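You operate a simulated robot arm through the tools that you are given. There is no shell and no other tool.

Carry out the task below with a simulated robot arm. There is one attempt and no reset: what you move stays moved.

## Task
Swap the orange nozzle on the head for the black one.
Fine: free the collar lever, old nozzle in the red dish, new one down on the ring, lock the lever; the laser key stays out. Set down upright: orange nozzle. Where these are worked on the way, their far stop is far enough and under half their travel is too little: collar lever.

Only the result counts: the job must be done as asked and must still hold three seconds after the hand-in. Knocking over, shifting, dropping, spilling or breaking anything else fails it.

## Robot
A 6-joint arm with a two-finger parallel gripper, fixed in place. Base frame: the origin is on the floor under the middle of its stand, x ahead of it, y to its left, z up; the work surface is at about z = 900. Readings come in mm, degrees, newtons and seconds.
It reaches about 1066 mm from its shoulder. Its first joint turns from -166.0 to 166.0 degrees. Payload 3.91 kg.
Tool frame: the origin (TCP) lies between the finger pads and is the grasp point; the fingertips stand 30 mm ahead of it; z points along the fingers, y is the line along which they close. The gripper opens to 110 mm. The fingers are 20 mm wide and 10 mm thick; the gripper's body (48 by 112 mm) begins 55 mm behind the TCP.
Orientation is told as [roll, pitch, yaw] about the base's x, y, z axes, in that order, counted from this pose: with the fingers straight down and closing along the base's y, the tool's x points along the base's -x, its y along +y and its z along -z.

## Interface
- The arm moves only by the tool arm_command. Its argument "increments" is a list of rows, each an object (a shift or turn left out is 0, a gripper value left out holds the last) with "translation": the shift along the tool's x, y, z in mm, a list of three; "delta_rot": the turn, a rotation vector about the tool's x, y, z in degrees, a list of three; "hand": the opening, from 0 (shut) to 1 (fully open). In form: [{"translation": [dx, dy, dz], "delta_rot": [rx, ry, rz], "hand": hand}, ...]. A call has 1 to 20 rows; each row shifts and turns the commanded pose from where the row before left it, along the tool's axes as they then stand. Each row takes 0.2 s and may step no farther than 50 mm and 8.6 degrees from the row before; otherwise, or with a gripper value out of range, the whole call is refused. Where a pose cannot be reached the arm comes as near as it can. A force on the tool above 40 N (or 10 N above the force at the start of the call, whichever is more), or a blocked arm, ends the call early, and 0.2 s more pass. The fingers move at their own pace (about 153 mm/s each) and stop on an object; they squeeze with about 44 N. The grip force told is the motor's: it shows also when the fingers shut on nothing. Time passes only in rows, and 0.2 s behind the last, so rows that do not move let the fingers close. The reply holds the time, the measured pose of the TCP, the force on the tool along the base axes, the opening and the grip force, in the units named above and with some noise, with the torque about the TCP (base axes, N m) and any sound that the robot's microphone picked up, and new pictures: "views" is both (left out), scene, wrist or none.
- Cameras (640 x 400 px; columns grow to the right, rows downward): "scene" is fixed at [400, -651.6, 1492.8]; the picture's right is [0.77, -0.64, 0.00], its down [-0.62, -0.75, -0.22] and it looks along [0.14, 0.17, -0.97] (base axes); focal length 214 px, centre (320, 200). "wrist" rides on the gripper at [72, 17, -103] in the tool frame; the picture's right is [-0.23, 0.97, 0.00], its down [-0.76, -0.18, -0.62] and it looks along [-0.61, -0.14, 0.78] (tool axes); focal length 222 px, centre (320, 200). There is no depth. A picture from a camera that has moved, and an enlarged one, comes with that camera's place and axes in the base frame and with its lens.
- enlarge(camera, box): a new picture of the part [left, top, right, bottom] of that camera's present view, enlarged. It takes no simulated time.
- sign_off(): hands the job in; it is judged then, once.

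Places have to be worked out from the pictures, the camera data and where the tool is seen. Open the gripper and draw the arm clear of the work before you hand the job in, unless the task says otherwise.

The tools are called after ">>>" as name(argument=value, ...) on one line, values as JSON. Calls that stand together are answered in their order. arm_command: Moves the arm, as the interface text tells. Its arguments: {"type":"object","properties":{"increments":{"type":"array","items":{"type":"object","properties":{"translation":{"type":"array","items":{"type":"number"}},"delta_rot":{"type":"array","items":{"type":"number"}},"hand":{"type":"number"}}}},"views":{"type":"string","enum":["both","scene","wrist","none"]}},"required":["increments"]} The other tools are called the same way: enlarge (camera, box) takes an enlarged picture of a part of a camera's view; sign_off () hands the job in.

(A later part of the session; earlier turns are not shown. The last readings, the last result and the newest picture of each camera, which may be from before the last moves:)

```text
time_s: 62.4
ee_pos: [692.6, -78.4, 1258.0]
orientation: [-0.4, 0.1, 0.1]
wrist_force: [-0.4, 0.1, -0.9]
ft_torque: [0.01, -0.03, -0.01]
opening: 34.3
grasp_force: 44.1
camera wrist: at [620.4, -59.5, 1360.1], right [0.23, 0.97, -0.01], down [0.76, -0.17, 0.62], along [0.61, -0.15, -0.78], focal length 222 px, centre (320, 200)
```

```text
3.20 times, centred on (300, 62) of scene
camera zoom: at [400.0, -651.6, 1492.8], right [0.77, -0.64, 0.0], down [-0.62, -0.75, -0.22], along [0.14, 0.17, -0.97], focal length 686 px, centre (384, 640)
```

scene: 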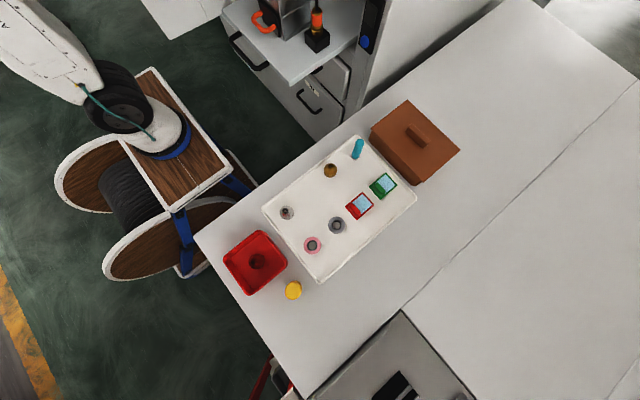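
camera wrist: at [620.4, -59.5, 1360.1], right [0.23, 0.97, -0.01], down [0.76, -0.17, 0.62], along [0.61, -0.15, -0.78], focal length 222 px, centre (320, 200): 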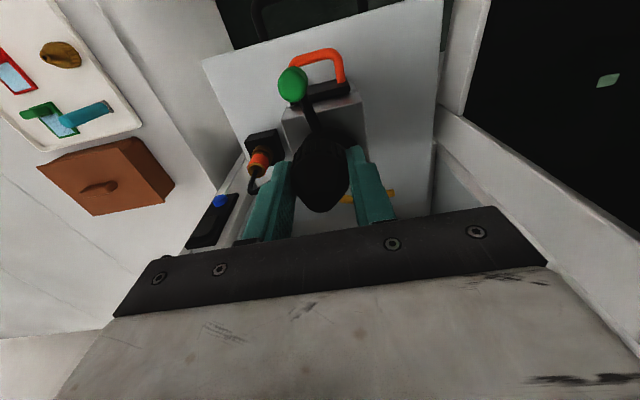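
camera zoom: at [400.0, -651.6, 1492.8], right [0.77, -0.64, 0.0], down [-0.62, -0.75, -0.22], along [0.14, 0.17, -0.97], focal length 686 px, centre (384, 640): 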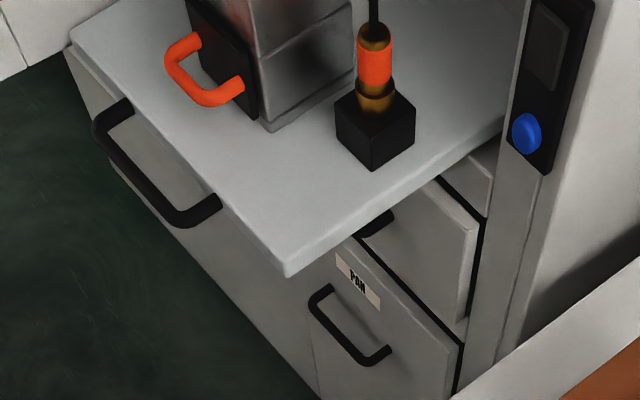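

The bed and lever are as I left them. By summing my commands, the seat is +52.2 mm in x, −1.5 mm in y from here and 76 mm down; I move above it and lower part way to check the alignment over the ring.

>>> arm_command(increments=[{"translation": [-27, -0.8, 0]}, {"translation": [-25.2, -0.7, 0]}, {"translation": [0, 0, 20]}, {"translation": [0, 0, 20]}, {"translation": [0, 0, 10]}, {}, {}], views="wrist")

>>> enlarge(camera="wrist", box=[220, 40, 440, 220])

```text
time_s: 64.0
ee_pos: [745.1, -80.6, 1209.0]
orientation: [-0.5, 0.1, 0.1]
wrist_force: [0.1, 0.9, -1.1]
ft_torque: [-0.04, 0.0, 0.0]
opening: 34.7
grasp_force: 43.7
camera wrist: at [673.7, -62.2, 1310.7], right [0.23, 0.97, -0.01], down [0.76, -0.17, 0.62], along [0.61, -0.15, -0.78], focal length 222 px, centre (320, 200)
```

wrist: 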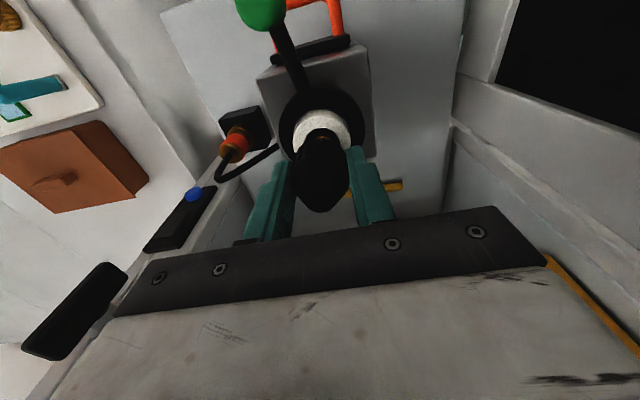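

```text
2.22 times, centred on (330, 130) of wrist
camera zoom: at [673.7, -62.2, 1310.7], right [0.23, 0.97, -0.01], down [0.76, -0.17, 0.62], along [0.61, -0.15, -0.78], focal length 494 px, centre (298, 356)
```

zoom: 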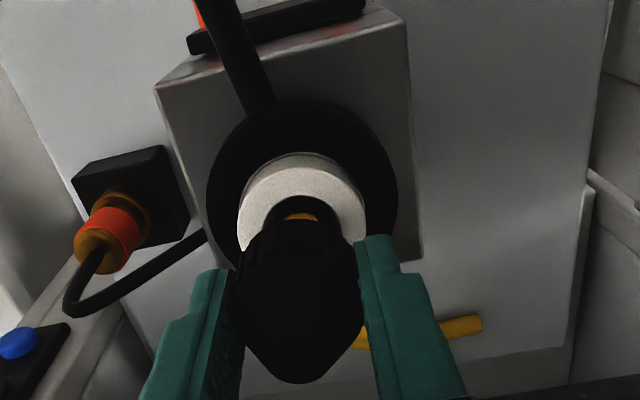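

It looks well aligned over the ring and spigot. I lower slowly, reading forces.

>>> arm_command(increments=[{"translation": [0, 0, 4]}, {"translation": [0, 0, 4]}, {"translation": [0, 0, 4]}, {"translation": [0, 0, 3]}, {}], views="wrist")

>>> enlarge(camera="wrist", box=[220, 40, 440, 220])

```text
time_s: 65.2
ee_pos: [745.3, -79.4, 1194.4]
orientation: [-0.4, 0.1, 0.1]
wrist_force: [0.0, 1.1, -0.6]
ft_torque: [0.01, -0.01, 0.01]
opening: 34.4
grasp_force: 43.9
camera wrist: at [673.5, -61.0, 1296.2], right [0.23, 0.97, -0.01], down [0.76, -0.17, 0.62], along [0.61, -0.15, -0.78], focal length 222 px, centre (320, 200)
```

wrist: 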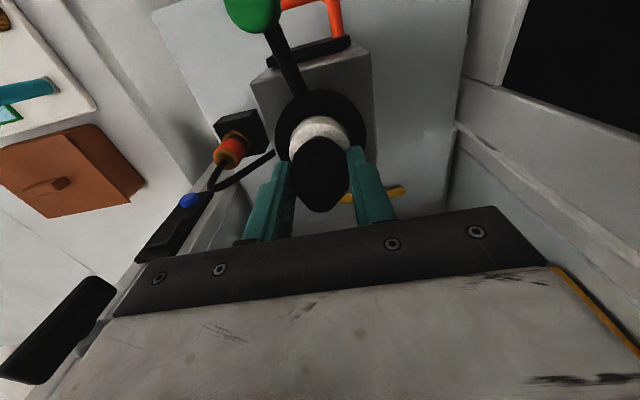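

```text
2.22 times, centred on (330, 130) of wrist
camera zoom: at [673.5, -61.0, 1296.2], right [0.23, 0.97, -0.01], down [0.76, -0.17, 0.62], along [0.61, -0.15, -0.78], focal length 494 px, centre (298, 356)
```

zoom: 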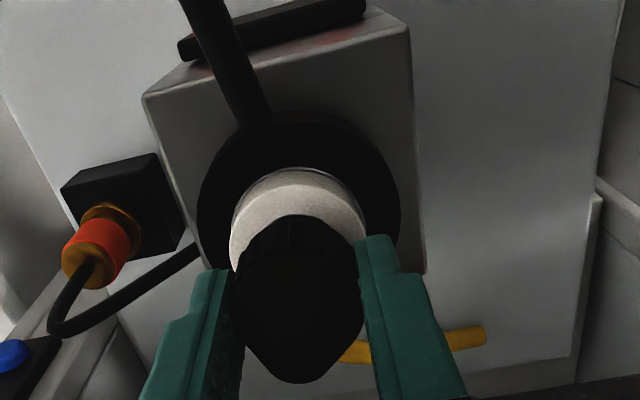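

No contact so far; ~11 mm remain. I keep lowering in 2 mm then 1 mm steps.

>>> arm_command(increments=[{"translation": [0, 0, 2]}, {"translation": [0, 0, 2]}, {"translation": [0, 0, 2]}, {}], views="none")

>>> arm_command(increments=[{"translation": [0, 0, 1]}, {"translation": [0, 0, 1]}, {}], views="none")

>>> arm_command(increments=[{"translation": [0, 0, 1]}, {}], views="wrist")

```text
time_s: 66.2
ee_pos: [744.3, -80.6, 1188.0]
orientation: [-0.6, 0.1, 0.1]
wrist_force: [0.6, 0.6, -0.5]
ft_torque: [-0.03, 0.01, 0.0]
opening: 34.1
grasp_force: 43.5
```

```text
time_s: 67.0
ee_pos: [745.4, -81.0, 1185.1]
orientation: [-0.5, 0.1, 0.0]
wrist_force: [0.1, 0.6, -0.6]
ft_torque: [0.0, -0.02, -0.03]
opening: 34.6
grasp_force: 43.8
```

```text
time_s: 67.6
ee_pos: [744.6, -81.9, 1184.6]
orientation: [-0.4, 0.1, 0.1]
wrist_force: [0.1, -0.5, -0.4]
ft_torque: [0.02, 0.01, 0.02]
opening: 34.2
grasp_force: 43.9
camera wrist: at [673.4, -62.3, 1286.6], right [0.23, 0.97, -0.01], down [0.76, -0.17, 0.62], along [0.61, -0.15, -0.78], focal length 222 px, centre (320, 200)
```

wrist: 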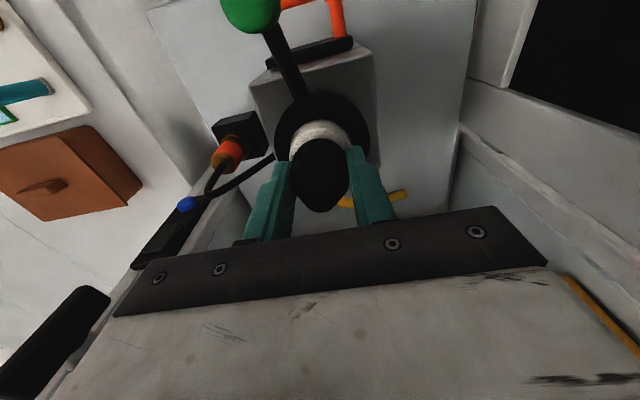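

Still 2 mm above the old seat height by count; I go on in 1 mm steps until it bears on the ring.

>>> arm_command(increments=[{"translation": [0, 0, 1]}, {}], views="none")

>>> arm_command(increments=[{"translation": [0, 0, 1]}, {}], views="none")

>>> arm_command(increments=[{"translation": [0, 0, 0.7]}, {}], views="none")

```text
time_s: 68.2
ee_pos: [745.8, -79.9, 1182.7]
orientation: [-0.6, 0.1, 0.2]
wrist_force: [0.2, 0.1, -0.8]
ft_torque: [-0.01, 0.0, 0.02]
opening: 34.5
grasp_force: 44.2
```

```text
time_s: 68.8
ee_pos: [745.4, -80.1, 1183.0]
orientation: [-0.5, 0.1, 0.1]
wrist_force: [0.3, 0.5, 0.0]
ft_torque: [0.01, 0.0, 0.02]
opening: 34.5
grasp_force: 43.5
```

```text
time_s: 69.4
ee_pos: [745.7, -80.2, 1180.6]
orientation: [-0.5, 0.0, 0.1]
wrist_force: [-0.2, 0.7, -0.6]
ft_torque: [0.03, 0.04, 0.01]
opening: 34.4
grasp_force: 43.8
```

No contact yet; I continue in small steps.

>>> arm_command(increments=[{"translation": [0, 0, 0.8]}, {}], views="none")

>>> arm_command(increments=[{"translation": [0, 0, 0.8]}, {}], views="none")

>>> arm_command(increments=[{"translation": [0, 0, 0.8]}, {}], views="wrist")

>>> enlarge(camera="wrist", box=[200, 80, 440, 240])

```text
time_s: 70.0
ee_pos: [746.3, -79.7, 1182.1]
orientation: [-0.5, 0.1, 0.1]
wrist_force: [-1.6, 0.4, 5.2]
ft_torque: [0.06, 0.05, 0.04]
opening: 34.4
grasp_force: 43.8
```

```text
time_s: 70.6
ee_pos: [745.5, -80.0, 1180.4]
orientation: [-0.6, 0.0, 0.1]
wrist_force: [4.3, -0.6, 12.2]
ft_torque: [0.06, -0.12, -0.03]
opening: 34.8
grasp_force: 43.7
```

```text
time_s: 71.2
ee_pos: [745.2, -80.2, 1181.5]
orientation: [-0.6, 0.1, 0.1]
wrist_force: [0.4, -1.1, 21.5]
ft_torque: [0.1, 0.1, 0.06]
opening: 34.3
grasp_force: 44.2
camera wrist: at [673.1, -61.8, 1283.0], right [0.23, 0.97, -0.01], down [0.76, -0.17, 0.62], along [0.61, -0.15, -0.78], focal length 222 px, centre (320, 200)
```

wrist: 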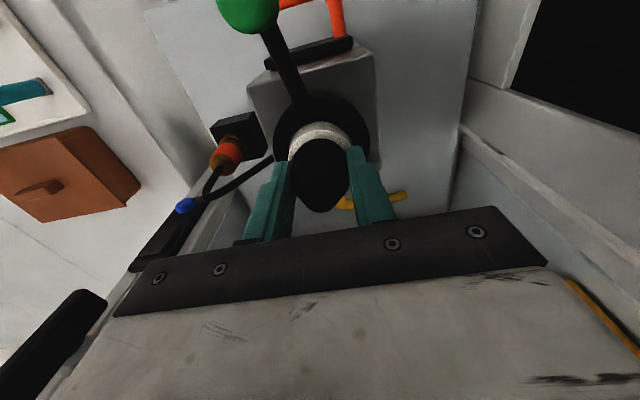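

```text
2.50 times, centred on (320, 160) of wrist
camera zoom: at [673.1, -61.8, 1283.0], right [0.23, 0.97, -0.01], down [0.76, -0.17, 0.62], along [0.61, -0.15, -0.78], focal length 555 px, centre (320, 300)
```

zoom: 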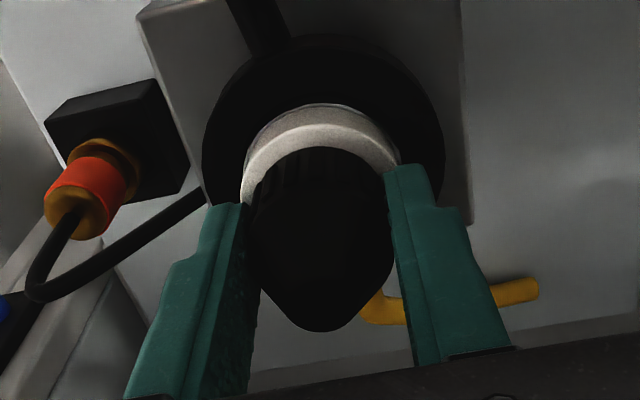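

Contact force rose steadily to ~21 N and the picture matches the orange nozzle's seated position exactly, so it's down on the ring. I relieve the load, open, and rise clear.

>>> arm_command(increments=[{"translation": [0, 0, -1.5]}, {"hand": 0.36}, {"hand": 0.42}, {"hand": 0.6}, {}, {"translation": [0, 0, -15]}, {"translation": [0, 0, -30]}, {"translation": [0, 0, -30]}, {}, {}], views="wrist")

>>> enlarge(camera="wrist", box=[220, 20, 420, 220])

```text
time_s: 73.4
ee_pos: [746.0, -80.8, 1257.8]
orientation: [-0.4, 0.1, 0.1]
wrist_force: [-0.2, -0.6, 0.6]
ft_torque: [0.0, -0.02, 0.01]
opening: 66.1
grasp_force: 0.0
camera wrist: at [673.7, -62.3, 1358.9], right [0.23, 0.97, -0.01], down [0.76, -0.17, 0.62], along [0.61, -0.15, -0.78], focal length 222 px, centre (320, 200)
```

wrist: 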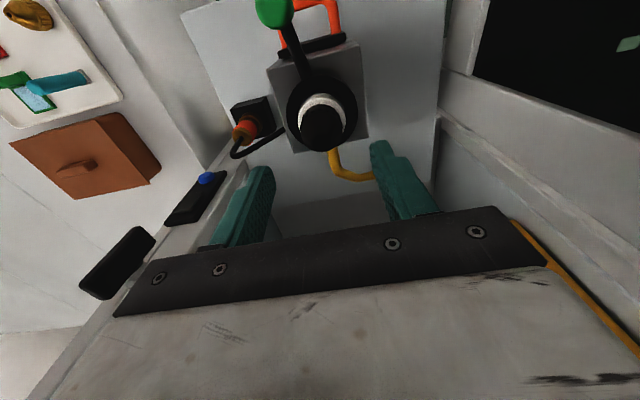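

```text
2.00 times, centred on (320, 120) of wrist
camera zoom: at [673.7, -62.3, 1358.9], right [0.23, 0.97, -0.01], down [0.76, -0.17, 0.62], along [0.61, -0.15, -0.78], focal length 444 px, centre (320, 360)
```

zoom: 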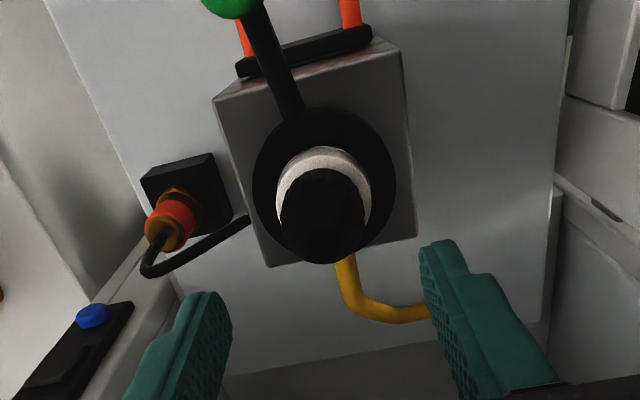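

The black nozzle stands upright on the ring. Now for locking the lever: I move over the knob (about (657,-97)) with yaw ≈ 11° to straddle it again, checking the view before going down.

>>> arm_command(increments=[{"delta_rot": [0, 0, -5.5], "hand": 0.56}, {"delta_rot": [0, 0, -5.5]}, {"translation": [45, 0.6, 0]}, {"translation": [45, 0.6, 0]}, {}, {}], views="wrist")

>>> enlarge(camera="wrist", box=[220, 60, 440, 220])

```text
time_s: 74.8
ee_pos: [655.2, -96.3, 1256.0]
orientation: [-0.5, 0.2, 11.1]
wrist_force: [0.4, 0.2, 0.0]
ft_torque: [-0.02, 0.0, 0.0]
opening: 61.6
grasp_force: 0.0
camera wrist: at [582.3, -92.0, 1358.3], right [0.04, 1.0, -0.01], down [0.78, -0.02, 0.62], along [0.62, -0.03, -0.78], focal length 222 px, centre (320, 200)
```

wrist: 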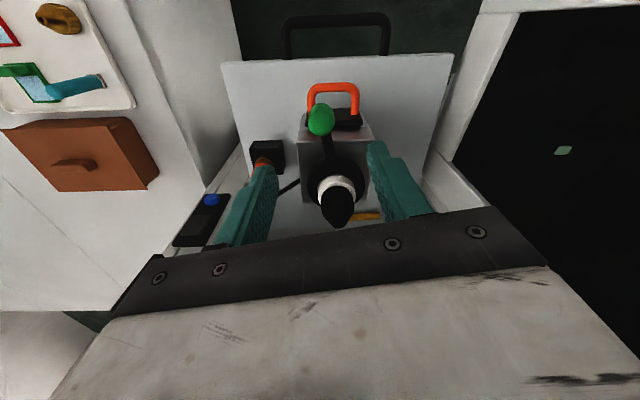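

```text
2.50 times, centred on (330, 140) of wrist
camera zoom: at [582.3, -92.0, 1358.3], right [0.04, 1.0, -0.01], down [0.78, -0.02, 0.62], along [0.62, -0.03, -0.78], focal length 555 px, centre (295, 350)
```

zoom: 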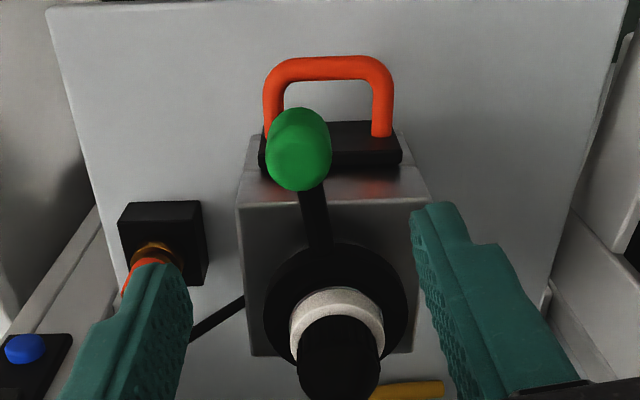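

The knob is at (657,-96), centred between the fingers. I descend, bring the left finger onto it and start the clockwise (locking) arc.

>>> arm_command(increments=[{"translation": [0, 0, 40]}, {"translation": [0, 0, 40]}, {"translation": [0, 0, 35]}, {}, {"translation": [0, 6, 0]}, {"translation": [0, 6, 0]}, {"translation": [0, 6, 0]}, {"translation": [-1.9, 7.9, 0], "delta_rot": [0, 0, 5]}, {"translation": [-1.9, 7.9, 0], "delta_rot": [0, 0, 5]}, {"translation": [-1.9, 7.9, 0], "delta_rot": [0, 0, 5]}, {}], views="wrist")

>>> enlarge(camera="scene", box=[200, 0, 400, 125])

```text
time_s: 77.2
ee_pos: [655.8, -54.3, 1142.7]
orientation: [-0.5, 0.1, -4.0]
wrist_force: [0.5, 0.1, -0.5]
ft_torque: [-0.01, -0.02, 0.01]
opening: 61.8
grasp_force: 0.2
camera wrist: at [585.9, -31.0, 1243.6], right [0.29, 0.96, -0.01], down [0.75, -0.22, 0.62], along [0.59, -0.19, -0.78], focal length 222 px, centre (320, 200)
```

wrist: 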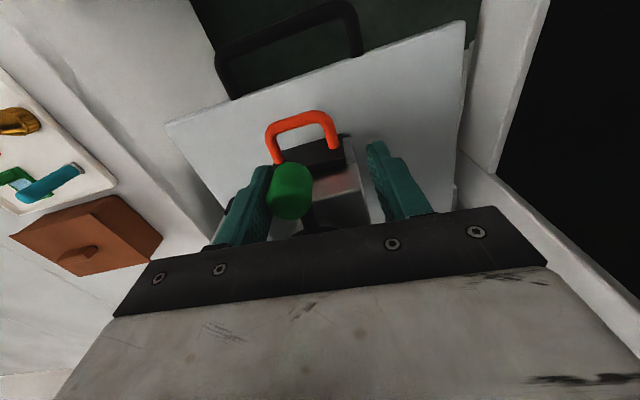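

```text
3.20 times, centred on (300, 62) of scene
camera zoom: at [400.0, -651.6, 1492.8], right [0.77, -0.64, 0.0], down [-0.62, -0.75, -0.22], along [0.14, 0.17, -0.97], focal length 686 px, centre (384, 640)
```

zoom: 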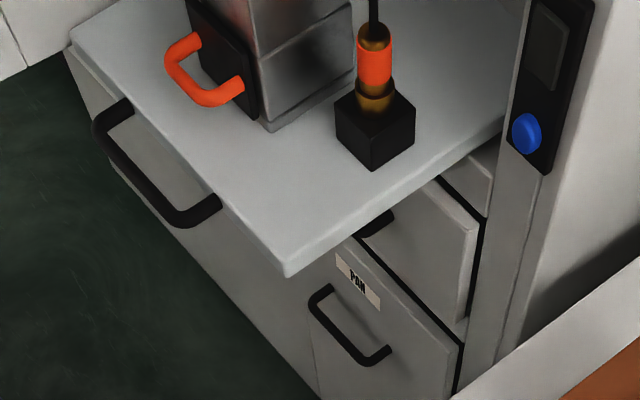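

The lever follows, bed unmoved. I continue the arc.

>>> arm_command(increments=[{"translation": [-1.9, 7.9, 0], "delta_rot": [0, 0, 5]}, {"translation": [-1.9, 7.9, 0], "delta_rot": [0, 0, 5]}, {"translation": [-1.9, 7.9, 0], "delta_rot": [0, 0, 5]}, {"translation": [-1.9, 7.9, 0], "delta_rot": [0, 0, 5]}, {"translation": [-1.9, 7.9, 0], "delta_rot": [0, 0, 5]}, {}], views="wrist")

>>> enlarge(camera="scene", box=[200, 0, 400, 125])

```text
time_s: 78.6
ee_pos: [674.9, -19.8, 1142.6]
orientation: [-0.5, -0.3, -28.9]
wrist_force: [-0.4, -0.7, 1.0]
ft_torque: [-0.02, -0.01, -0.01]
opening: 61.9
grasp_force: 0.5
camera wrist: at [620.6, 31.5, 1243.8], right [0.67, 0.74, -0.01], down [0.58, -0.52, 0.63], along [0.46, -0.42, -0.78], focal length 222 px, centre (320, 200)
```

wrist: 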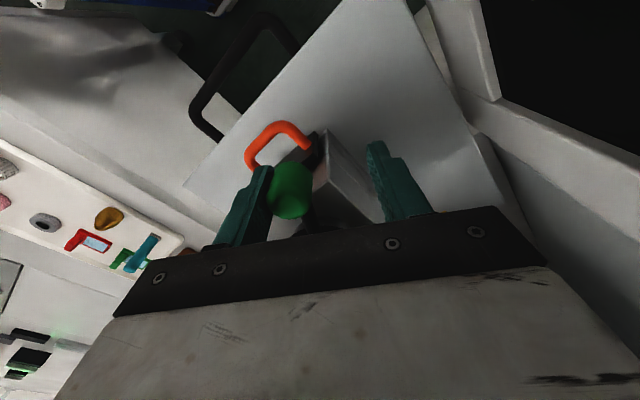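

```text
3.20 times, centred on (300, 62) of scene
camera zoom: at [400.0, -651.6, 1492.8], right [0.77, -0.64, 0.0], down [-0.62, -0.75, -0.22], along [0.14, 0.17, -0.97], focal length 686 px, centre (384, 640)
```

zoom: 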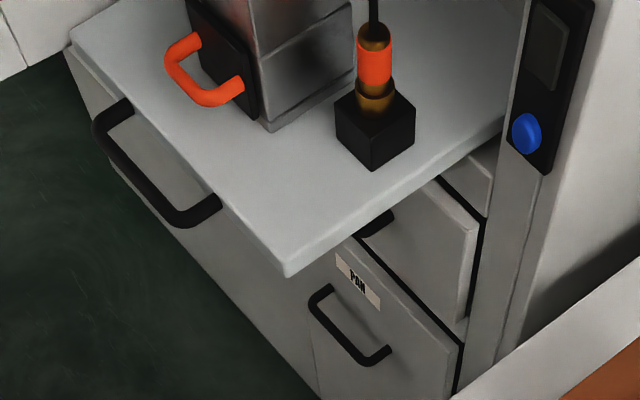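

Lever at ≈151°, bed unmoved. Five more steps.

>>> arm_command(increments=[{"translation": [-1.9, 7.9, 0], "delta_rot": [0, 0, 5]}, {"translation": [-1.9, 7.9, 0], "delta_rot": [0, 0, 5]}, {"translation": [-1.9, 7.9, 0], "delta_rot": [0, 0, 5]}, {"translation": [-1.9, 7.9, 0], "delta_rot": [0, 0, 5]}, {"translation": [-1.9, 7.9, 0], "delta_rot": [0, 0, 5]}, {}], views="wrist")

>>> enlarge(camera="scene", box=[200, 0, 400, 125])

```text
time_s: 80.0
ee_pos: [706.5, 6.6, 1141.3]
orientation: [-0.5, -0.3, -54.0]
wrist_force: [0.8, -0.2, 1.0]
ft_torque: [-0.03, 0.03, 0.01]
opening: 61.5
grasp_force: 0.0
camera wrist: at [678.8, 76.0, 1242.4], right [0.92, 0.39, -0.01], down [0.31, -0.71, 0.63], along [0.24, -0.58, -0.78], focal length 222 px, centre (320, 200)
```

wrist: 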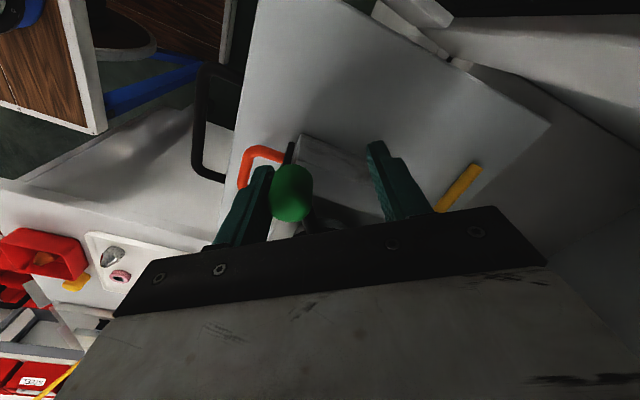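

```text
3.20 times, centred on (300, 62) of scene
camera zoom: at [400.0, -651.6, 1492.8], right [0.77, -0.64, 0.0], down [-0.62, -0.75, -0.22], along [0.14, 0.17, -0.97], focal length 686 px, centre (384, 640)
```

zoom: 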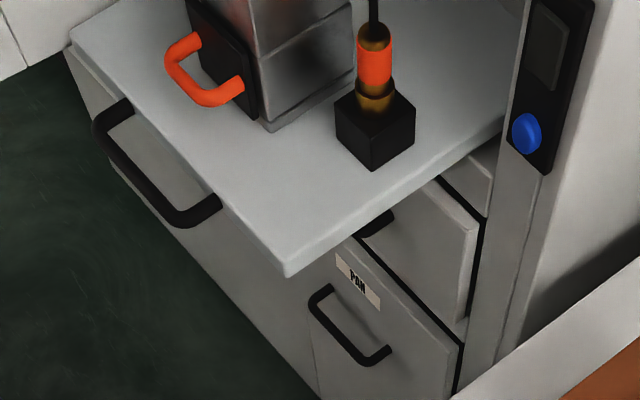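

Lever ≈126°. Two more arc steps, then I'll finish in small pure translations, watching for the bed starting to slide (which tells me the lever is on its locked stop).

>>> arm_command(increments=[{"translation": [-1.9, 7.9, 0], "delta_rot": [0, 0, 5]}, {"translation": [-1.9, 7.9, 0], "delta_rot": [0, 0, 5]}, {}], views="wrist")

>>> enlarge(camera="scene", box=[200, 0, 400, 125])

```text
time_s: 80.8
ee_pos: [720.7, 11.3, 1140.9]
orientation: [-0.2, -0.4, -64.1]
wrist_force: [-0.9, -0.6, 0.8]
ft_torque: [0.04, -0.02, 0.04]
opening: 61.4
grasp_force: 0.0
camera wrist: at [705.8, 85.2, 1242.1], right [0.97, 0.22, 0.0], down [0.18, -0.76, 0.63], along [0.14, -0.61, -0.78], focal length 222 px, centre (320, 200)
```

wrist: 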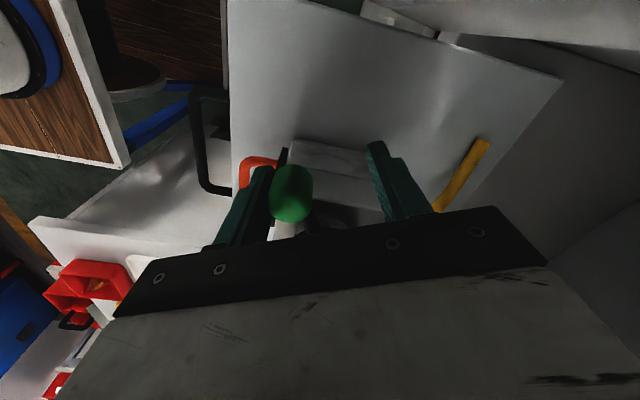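

```text
3.20 times, centred on (300, 62) of scene
camera zoom: at [400.0, -651.6, 1492.8], right [0.77, -0.64, 0.0], down [-0.62, -0.75, -0.22], along [0.14, 0.17, -0.97], focal length 686 px, centre (384, 640)
```

zoom: 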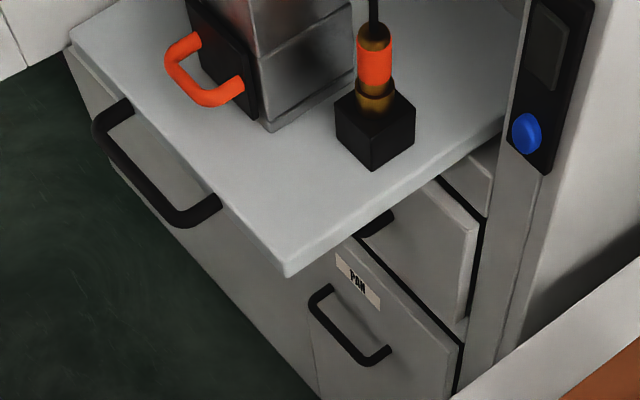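

Lever ≈116°. I go on with 3 mm pushes.

>>> arm_command(increments=[{"translation": [-0.3, 3, 0]}, {"translation": [-0.4, 3, 0]}, {"translation": [-0.5, 3, 0]}, {}], views="wrist")

>>> enlarge(camera="scene", box=[200, 0, 400, 125])

```text
time_s: 81.8
ee_pos: [730.6, 13.2, 1139.3]
orientation: [-0.3, -0.3, -63.9]
wrist_force: [0.2, 0.1, -0.9]
ft_torque: [-0.03, 0.03, 0.01]
opening: 61.9
grasp_force: 0.1
camera wrist: at [714.6, 87.6, 1241.9], right [0.97, 0.22, 0.0], down [0.18, -0.76, 0.63], along [0.14, -0.61, -0.78], focal length 222 px, centre (320, 200)
```

wrist: 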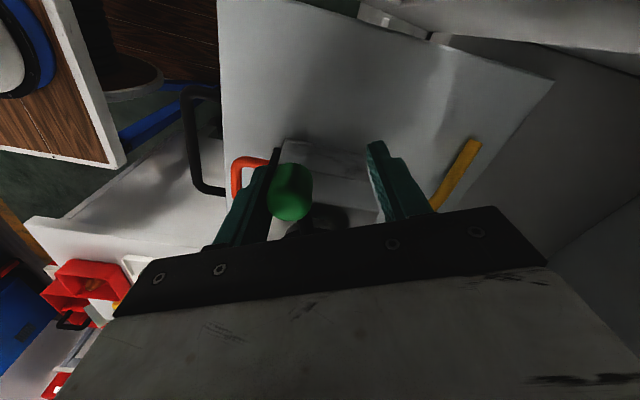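

```text
3.20 times, centred on (300, 62) of scene
camera zoom: at [400.0, -651.6, 1492.8], right [0.77, -0.64, 0.0], down [-0.62, -0.75, -0.22], along [0.14, 0.17, -0.97], focal length 686 px, centre (384, 640)
```

zoom: 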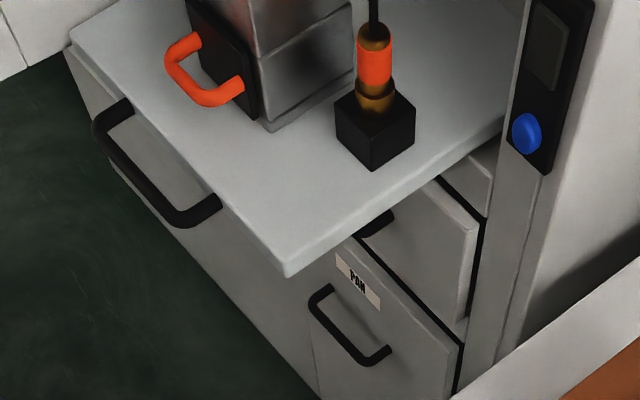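

Lever ≈111°, bed still in place. Another few millimetres toward the stop.

>>> arm_command(increments=[{"translation": [-0.5, 2.5, 0]}, {"translation": [-0.5, 2.5, 0]}, {}], views="wrist")

>>> enlarge(camera="scene", box=[200, 0, 400, 125])

```text
time_s: 82.6
ee_pos: [735.2, 14.4, 1140.5]
orientation: [-0.3, -0.4, -63.9]
wrist_force: [-3.6, -0.7, 0.7]
ft_torque: [0.05, 0.03, 0.02]
opening: 63.4
grasp_force: 1.8
camera wrist: at [719.3, 89.1, 1241.9], right [0.97, 0.22, 0.0], down [0.18, -0.76, 0.63], along [0.14, -0.61, -0.78], focal length 222 px, centre (320, 200)
```

wrist: 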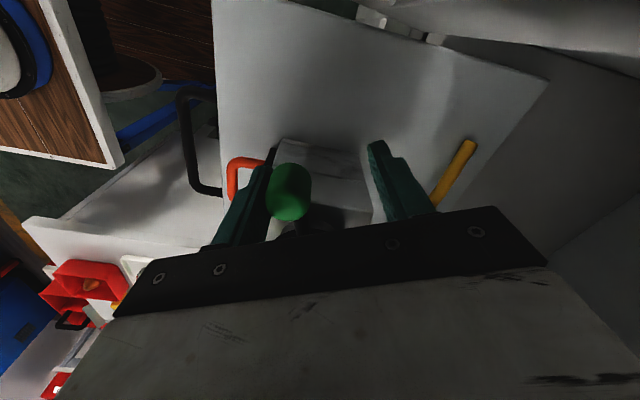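

```text
3.20 times, centred on (300, 62) of scene
camera zoom: at [400.0, -651.6, 1492.8], right [0.77, -0.64, 0.0], down [-0.62, -0.75, -0.22], along [0.14, 0.17, -0.97], focal length 686 px, centre (384, 640)
```

zoom: 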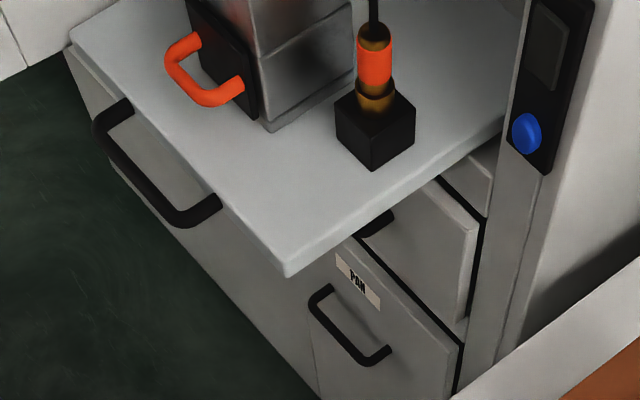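

The finger was pushed back (opening 61.6→63.4, −3.6 N) with the bed static, so the lever is on its locked stop at ≈108°. I back off and rise, then inspect the head.

>>> arm_command(increments=[{"translation": [0, -6, 0]}, {"translation": [0, -8, 0]}, {"translation": [0, -3, 0]}, {"translation": [0, 0, -40]}, {"translation": [0, 0, -40]}, {"translation": [0, 0, -40]}, {"translation": [0, 0, -40]}, {}, {}], views="wrist")

>>> enlarge(camera="wrist", box=[240, 40, 440, 220])

>>> enlarge(camera="scene", box=[230, 0, 330, 62])

```text
time_s: 84.6
ee_pos: [720.5, 11.3, 1299.8]
orientation: [-0.3, -0.4, -63.8]
wrist_force: [0.0, 0.4, 0.3]
ft_torque: [-0.01, 0.02, 0.01]
opening: 61.4
grasp_force: 0.0
camera wrist: at [703.2, 84.8, 1401.9], right [0.97, 0.22, 0.0], down [0.18, -0.76, 0.63], along [0.14, -0.61, -0.78], focal length 222 px, centre (320, 200)
```

wrist: 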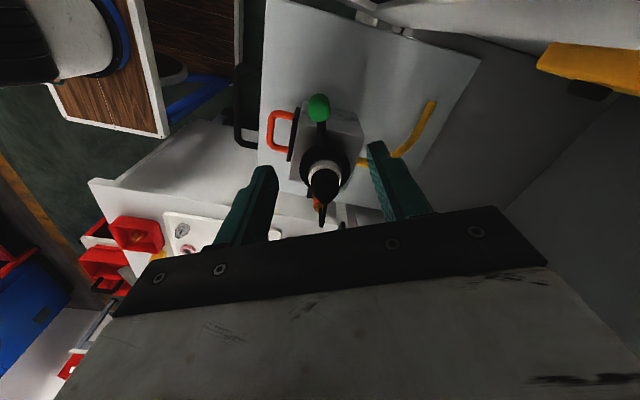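

```text
2.22 times, centred on (340, 130) of wrist
camera zoom: at [703.2, 84.8, 1401.9], right [0.97, 0.22, 0.0], down [0.18, -0.76, 0.63], along [0.14, -0.61, -0.78], focal length 494 px, centre (276, 356)
```

zoom: 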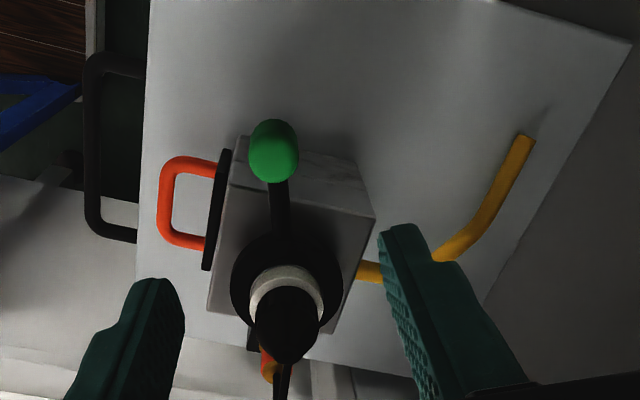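

```text
6.40 times, centred on (280, 31) of scene
camera zoom: at [400.0, -651.6, 1492.8], right [0.77, -0.64, 0.0], down [-0.62, -0.75, -0.22], along [0.14, 0.17, -0.97], focal length 1373 px, centre (576, 1282)
```

zoom: 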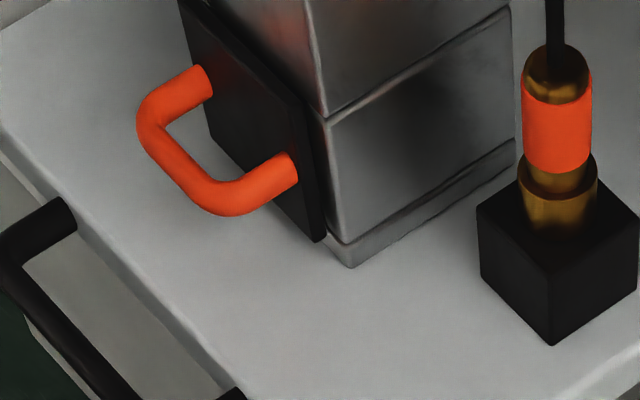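

Nozzle in place and lever locked. What remains is the bed I displaced ~32 mm; its front bow handle triangulates to a bar at x ≈ 580, y −141…−9, z ≈ 971. I turn to yaw −90° and hover above that bar to pull the bed back to where it was.

>>> arm_command(increments=[{"delta_rot": [0, 0, 6.55], "hand": 0.46}, {"delta_rot": [0, 0, 6.55]}, {"delta_rot": [0, 0, 6.55]}, {"delta_rot": [0, 0, 6.55]}, {"translation": [-21.6, -35.1, 0]}, {"translation": [-21.6, -35.1, 0]}, {"translation": [-21.6, -35.1, 0]}, {"translation": [-21.6, -35.1, 0]}, {"translation": [0, 0, 40]}, {"translation": [0, 0, 40]}, {"translation": [0, 0, 40]}, {}, {}], views="both")

>>> enlarge(camera="wrist", box=[180, 20, 460, 240])

```text
time_s: 87.4
ee_pos: [578.3, -77.0, 1182.2]
orientation: [-0.1, -0.5, -90.1]
wrist_force: [0.8, 0.6, -0.5]
ft_torque: [0.01, 0.01, 0.01]
opening: 50.5
grasp_force: 0.0
camera wrist: at [596.4, -3.4, 1283.3], right [0.97, -0.23, 0.0], down [-0.18, -0.76, 0.63], along [-0.14, -0.61, -0.78], focal length 222 px, centre (320, 200)
```

scene: 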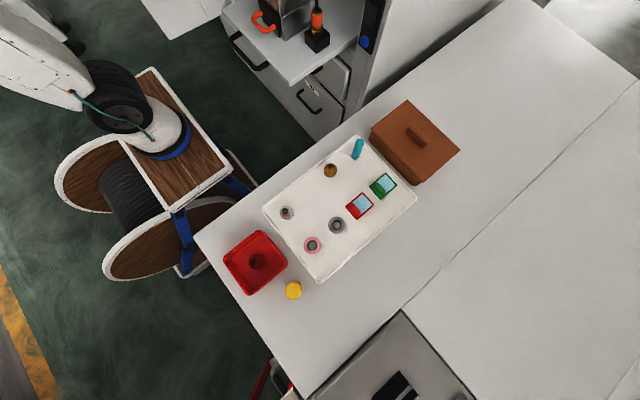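
wrist: 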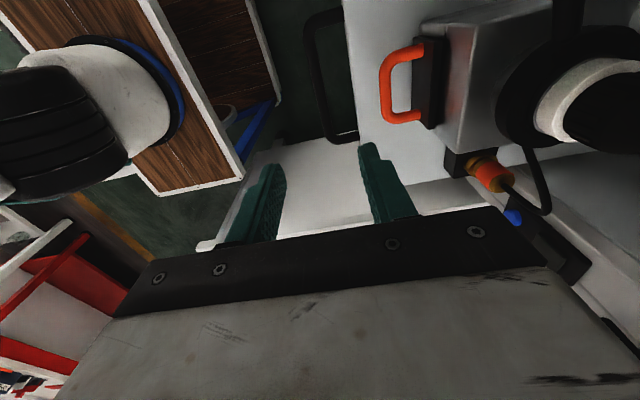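

```text
1.82 times, centred on (320, 130) of wrist
camera zoom: at [596.4, -3.4, 1283.3], right [0.97, -0.23, 0.0], down [-0.18, -0.76, 0.63], along [-0.14, -0.61, -0.78], focal length 404 px, centre (320, 327)
```

zoom: 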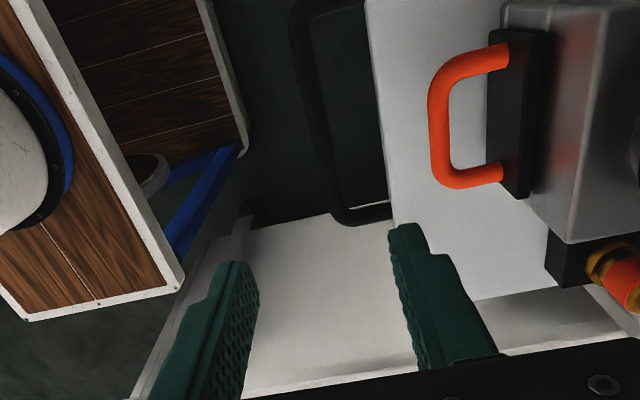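

The bar is centred under the fingers (x ≈ 578). I descend with the fingers straddling it, stopping at z ≈ 1012 for a check.

>>> arm_command(increments=[{"translation": [0, 0, 45]}, {"translation": [0, 0, 45]}, {"translation": [0, 0, 45]}, {"translation": [0, 0, 35]}, {}, {}], views="both")

>>> enlarge(camera="wrist", box=[180, 20, 460, 240])

>>> enlarge(camera="scene", box=[200, 0, 300, 80])

```text
time_s: 88.8
ee_pos: [580.2, -77.8, 1010.1]
orientation: [-0.1, -0.5, -90.2]
wrist_force: [-0.6, 0.5, -0.4]
ft_torque: [0.01, 0.02, -0.02]
opening: 50.6
grasp_force: 0.1
camera wrist: at [597.8, -3.5, 1112.3], right [0.97, -0.23, 0.0], down [-0.18, -0.76, 0.63], along [-0.14, -0.61, -0.78], focal length 222 px, centre (320, 200)
```

scene: 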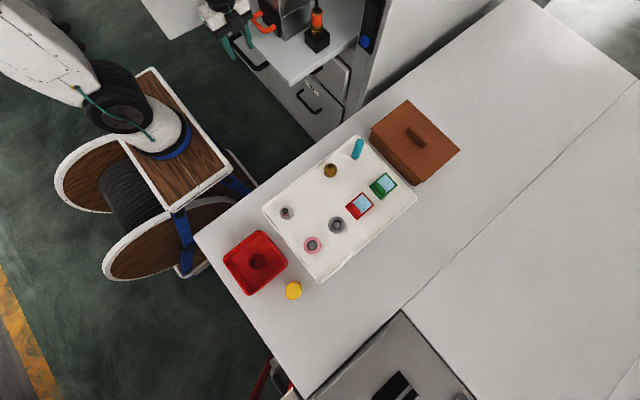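
wrist: 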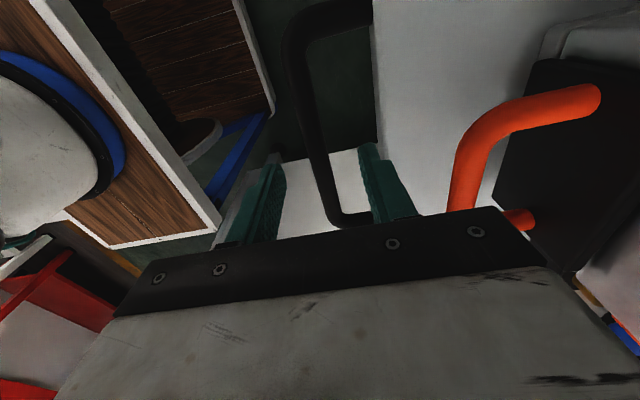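

```text
1.82 times, centred on (320, 130) of wrist
camera zoom: at [597.8, -3.5, 1112.3], right [0.97, -0.23, 0.0], down [-0.18, -0.76, 0.63], along [-0.14, -0.61, -0.78], focal length 404 px, centre (320, 327)
```

zoom: 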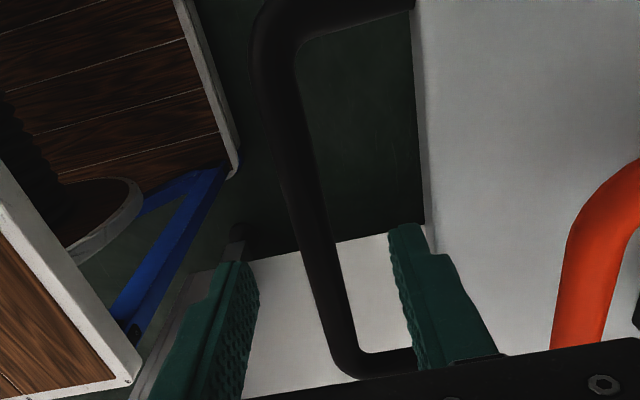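

```text
5.00 times, centred on (250, 40) of scene
camera zoom: at [400.0, -651.6, 1492.8], right [0.77, -0.64, 0.0], down [-0.62, -0.75, -0.22], along [0.14, 0.17, -0.97], focal length 1072 px, centre (670, 1000)
```

zoom: 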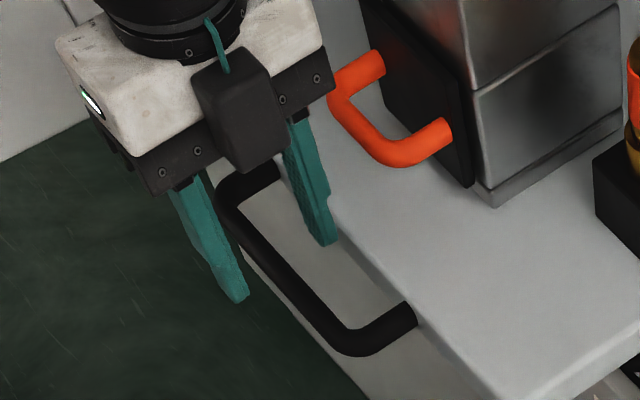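

The bar lies between the fingers with the inner finger in the gap before the bed edge. I lower to z ≈ 988 and close on the bar.

>>> arm_command(increments=[{"translation": [0, 0, 10]}, {"translation": [0, 0, 12]}, {}, {"hand": 0.25}, {"hand": 0.15}, {"hand": 0.1}, {"hand": 0.0}, {}, {}], views="both")

>>> enlarge(camera="scene", box=[230, 0, 330, 62])

```text
time_s: 90.8
ee_pos: [579.3, -80.1, 990.0]
orientation: [-0.1, -0.5, -90.2]
wrist_force: [3.0, -0.5, -1.8]
ft_torque: [-0.09, -0.01, 0.12]
opening: 13.5
grasp_force: 45.1
camera wrist: at [597.0, -5.3, 1090.8], right [0.97, -0.23, 0.0], down [-0.18, -0.76, 0.63], along [-0.14, -0.61, -0.78], focal length 222 px, centre (320, 200)
```

scene: 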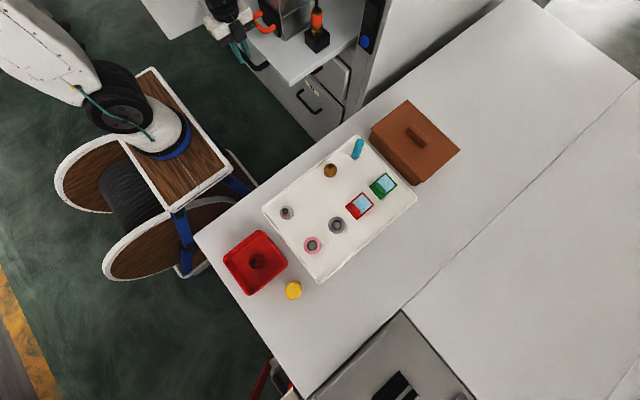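
wrist: 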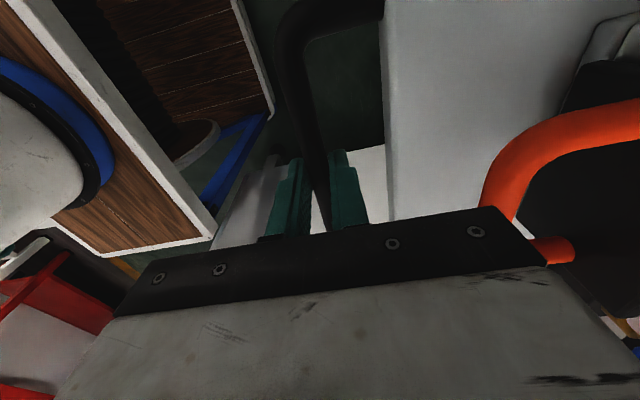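

```text
6.40 times, centred on (280, 31) of scene
camera zoom: at [400.0, -651.6, 1492.8], right [0.77, -0.64, 0.0], down [-0.62, -0.75, -0.22], along [0.14, 0.17, -0.97], focal length 1373 px, centre (576, 1282)
```

zoom: 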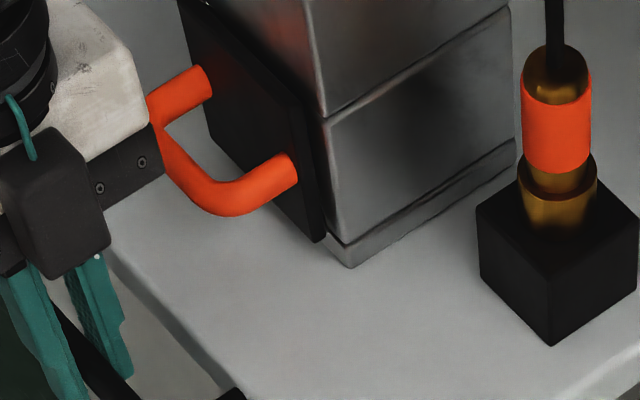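

The bar is gripped. I pull the bed slowly 24 mm in −x (tool −y), then compare the scene picture with the original before finishing the last millimetres.

>>> arm_command(increments=[{"translation": [0, -4, 0]}, {"translation": [0, -4, 0]}, {"translation": [0, -4, 0]}, {"translation": [0, -4, 0]}, {"translation": [0, -4, 0]}, {"translation": [0, -4, 0]}, {}], views="scene")

>>> enlarge(camera="scene", box=[230, 0, 330, 62])

```text
time_s: 92.4
ee_pos: [555.5, -79.3, 989.7]
orientation: [-0.1, -0.5, -90.1]
wrist_force: [4.4, 3.5, -1.6]
ft_torque: [0.21, -0.06, 0.13]
opening: 13.5
grasp_force: 44.9
```

scene: 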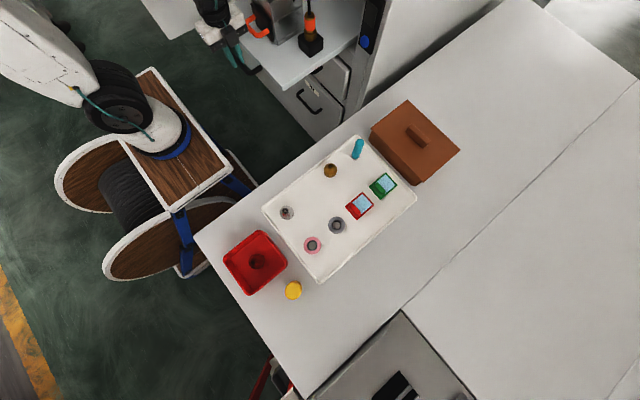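

```text
6.40 times, centred on (280, 31) of scene
camera zoom: at [400.0, -651.6, 1492.8], right [0.77, -0.64, 0.0], down [-0.62, -0.75, -0.22], along [0.14, 0.17, -0.97], focal length 1373 px, centre (576, 1282)
```

zoom: 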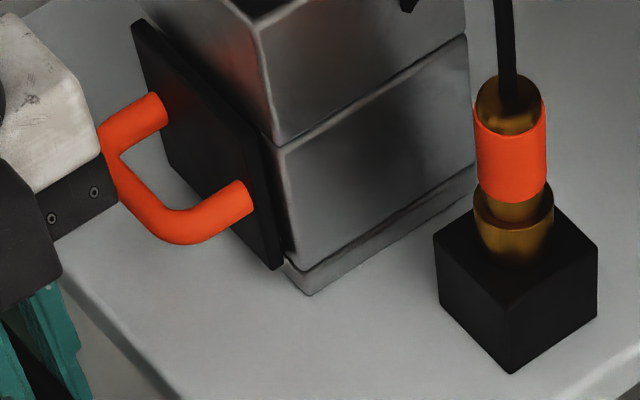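

The bed follows; by the cube's picture position about 7–7.5 mm remain. I pull 7 mm more and compare.

>>> arm_command(increments=[{"translation": [0, -2.5, 0]}, {"translation": [0, -2.5, 0]}, {"translation": [0, -2, 0]}, {}, {}], views="none")

>>> enlarge(camera="scene", box=[230, 0, 330, 62])

>>> enlarge(camera="scene", box=[200, 0, 400, 125])

```text
time_s: 93.6
ee_pos: [549.0, -79.4, 990.1]
orientation: [-0.1, -0.4, -90.2]
wrist_force: [4.0, 1.2, 9.6]
ft_torque: [0.03, -0.06, 0.13]
opening: 13.6
grasp_force: 45.3
```

```text
6.40 times, centred on (280, 31) of scene
camera zoom: at [400.0, -651.6, 1492.8], right [0.77, -0.64, 0.0], down [-0.62, -0.75, -0.22], along [0.14, 0.17, -0.97], focal length 1373 px, centre (576, 1282)
```

zoom: 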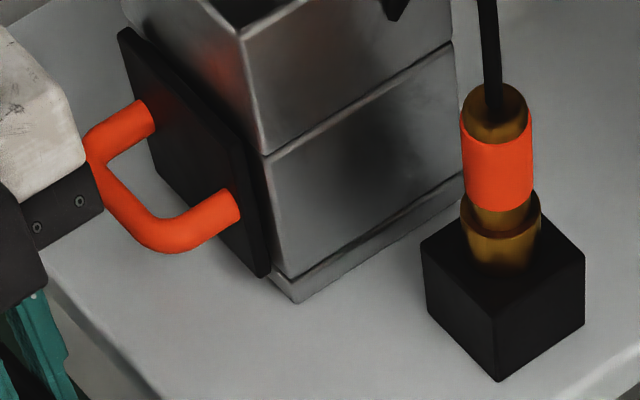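

```text
3.20 times, centred on (300, 62) of scene
camera zoom: at [400.0, -651.6, 1492.8], right [0.77, -0.64, 0.0], down [-0.62, -0.75, -0.22], along [0.14, 0.17, -0.97], focal length 686 px, centre (384, 640)
```

zoom: 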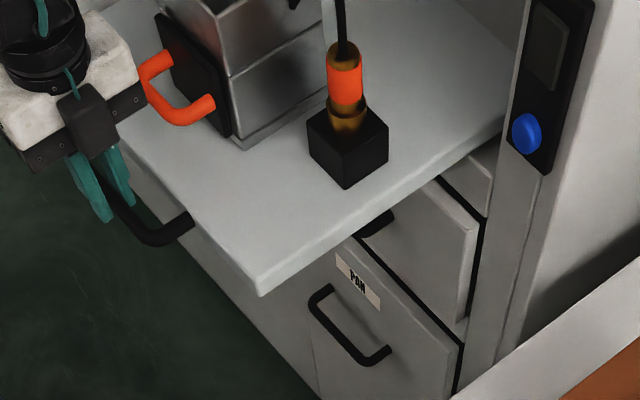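

The bed matches the original picture to within a pixel (~0.6 mm). I pull a last 0.5 mm, then check the force before releasing.

>>> arm_command(increments=[{"translation": [0, -0.5, 0]}, {}, {}], views="none")

>>> enlarge(camera="scene", box=[230, 0, 330, 62])

```text
time_s: 94.4
ee_pos: [547.5, -78.8, 989.1]
orientation: [-0.2, -0.5, -90.1]
wrist_force: [3.8, 2.4, -0.1]
ft_torque: [-0.34, -0.1, 0.14]
opening: 13.6
grasp_force: 45.1
```

```text
6.40 times, centred on (280, 31) of scene
camera zoom: at [400.0, -651.6, 1492.8], right [0.77, -0.64, 0.0], down [-0.62, -0.75, -0.22], along [0.14, 0.17, -0.97], focal length 1373 px, centre (576, 1282)
```

zoom: 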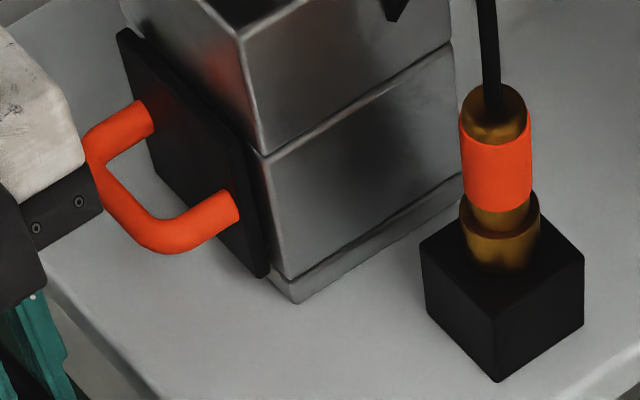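

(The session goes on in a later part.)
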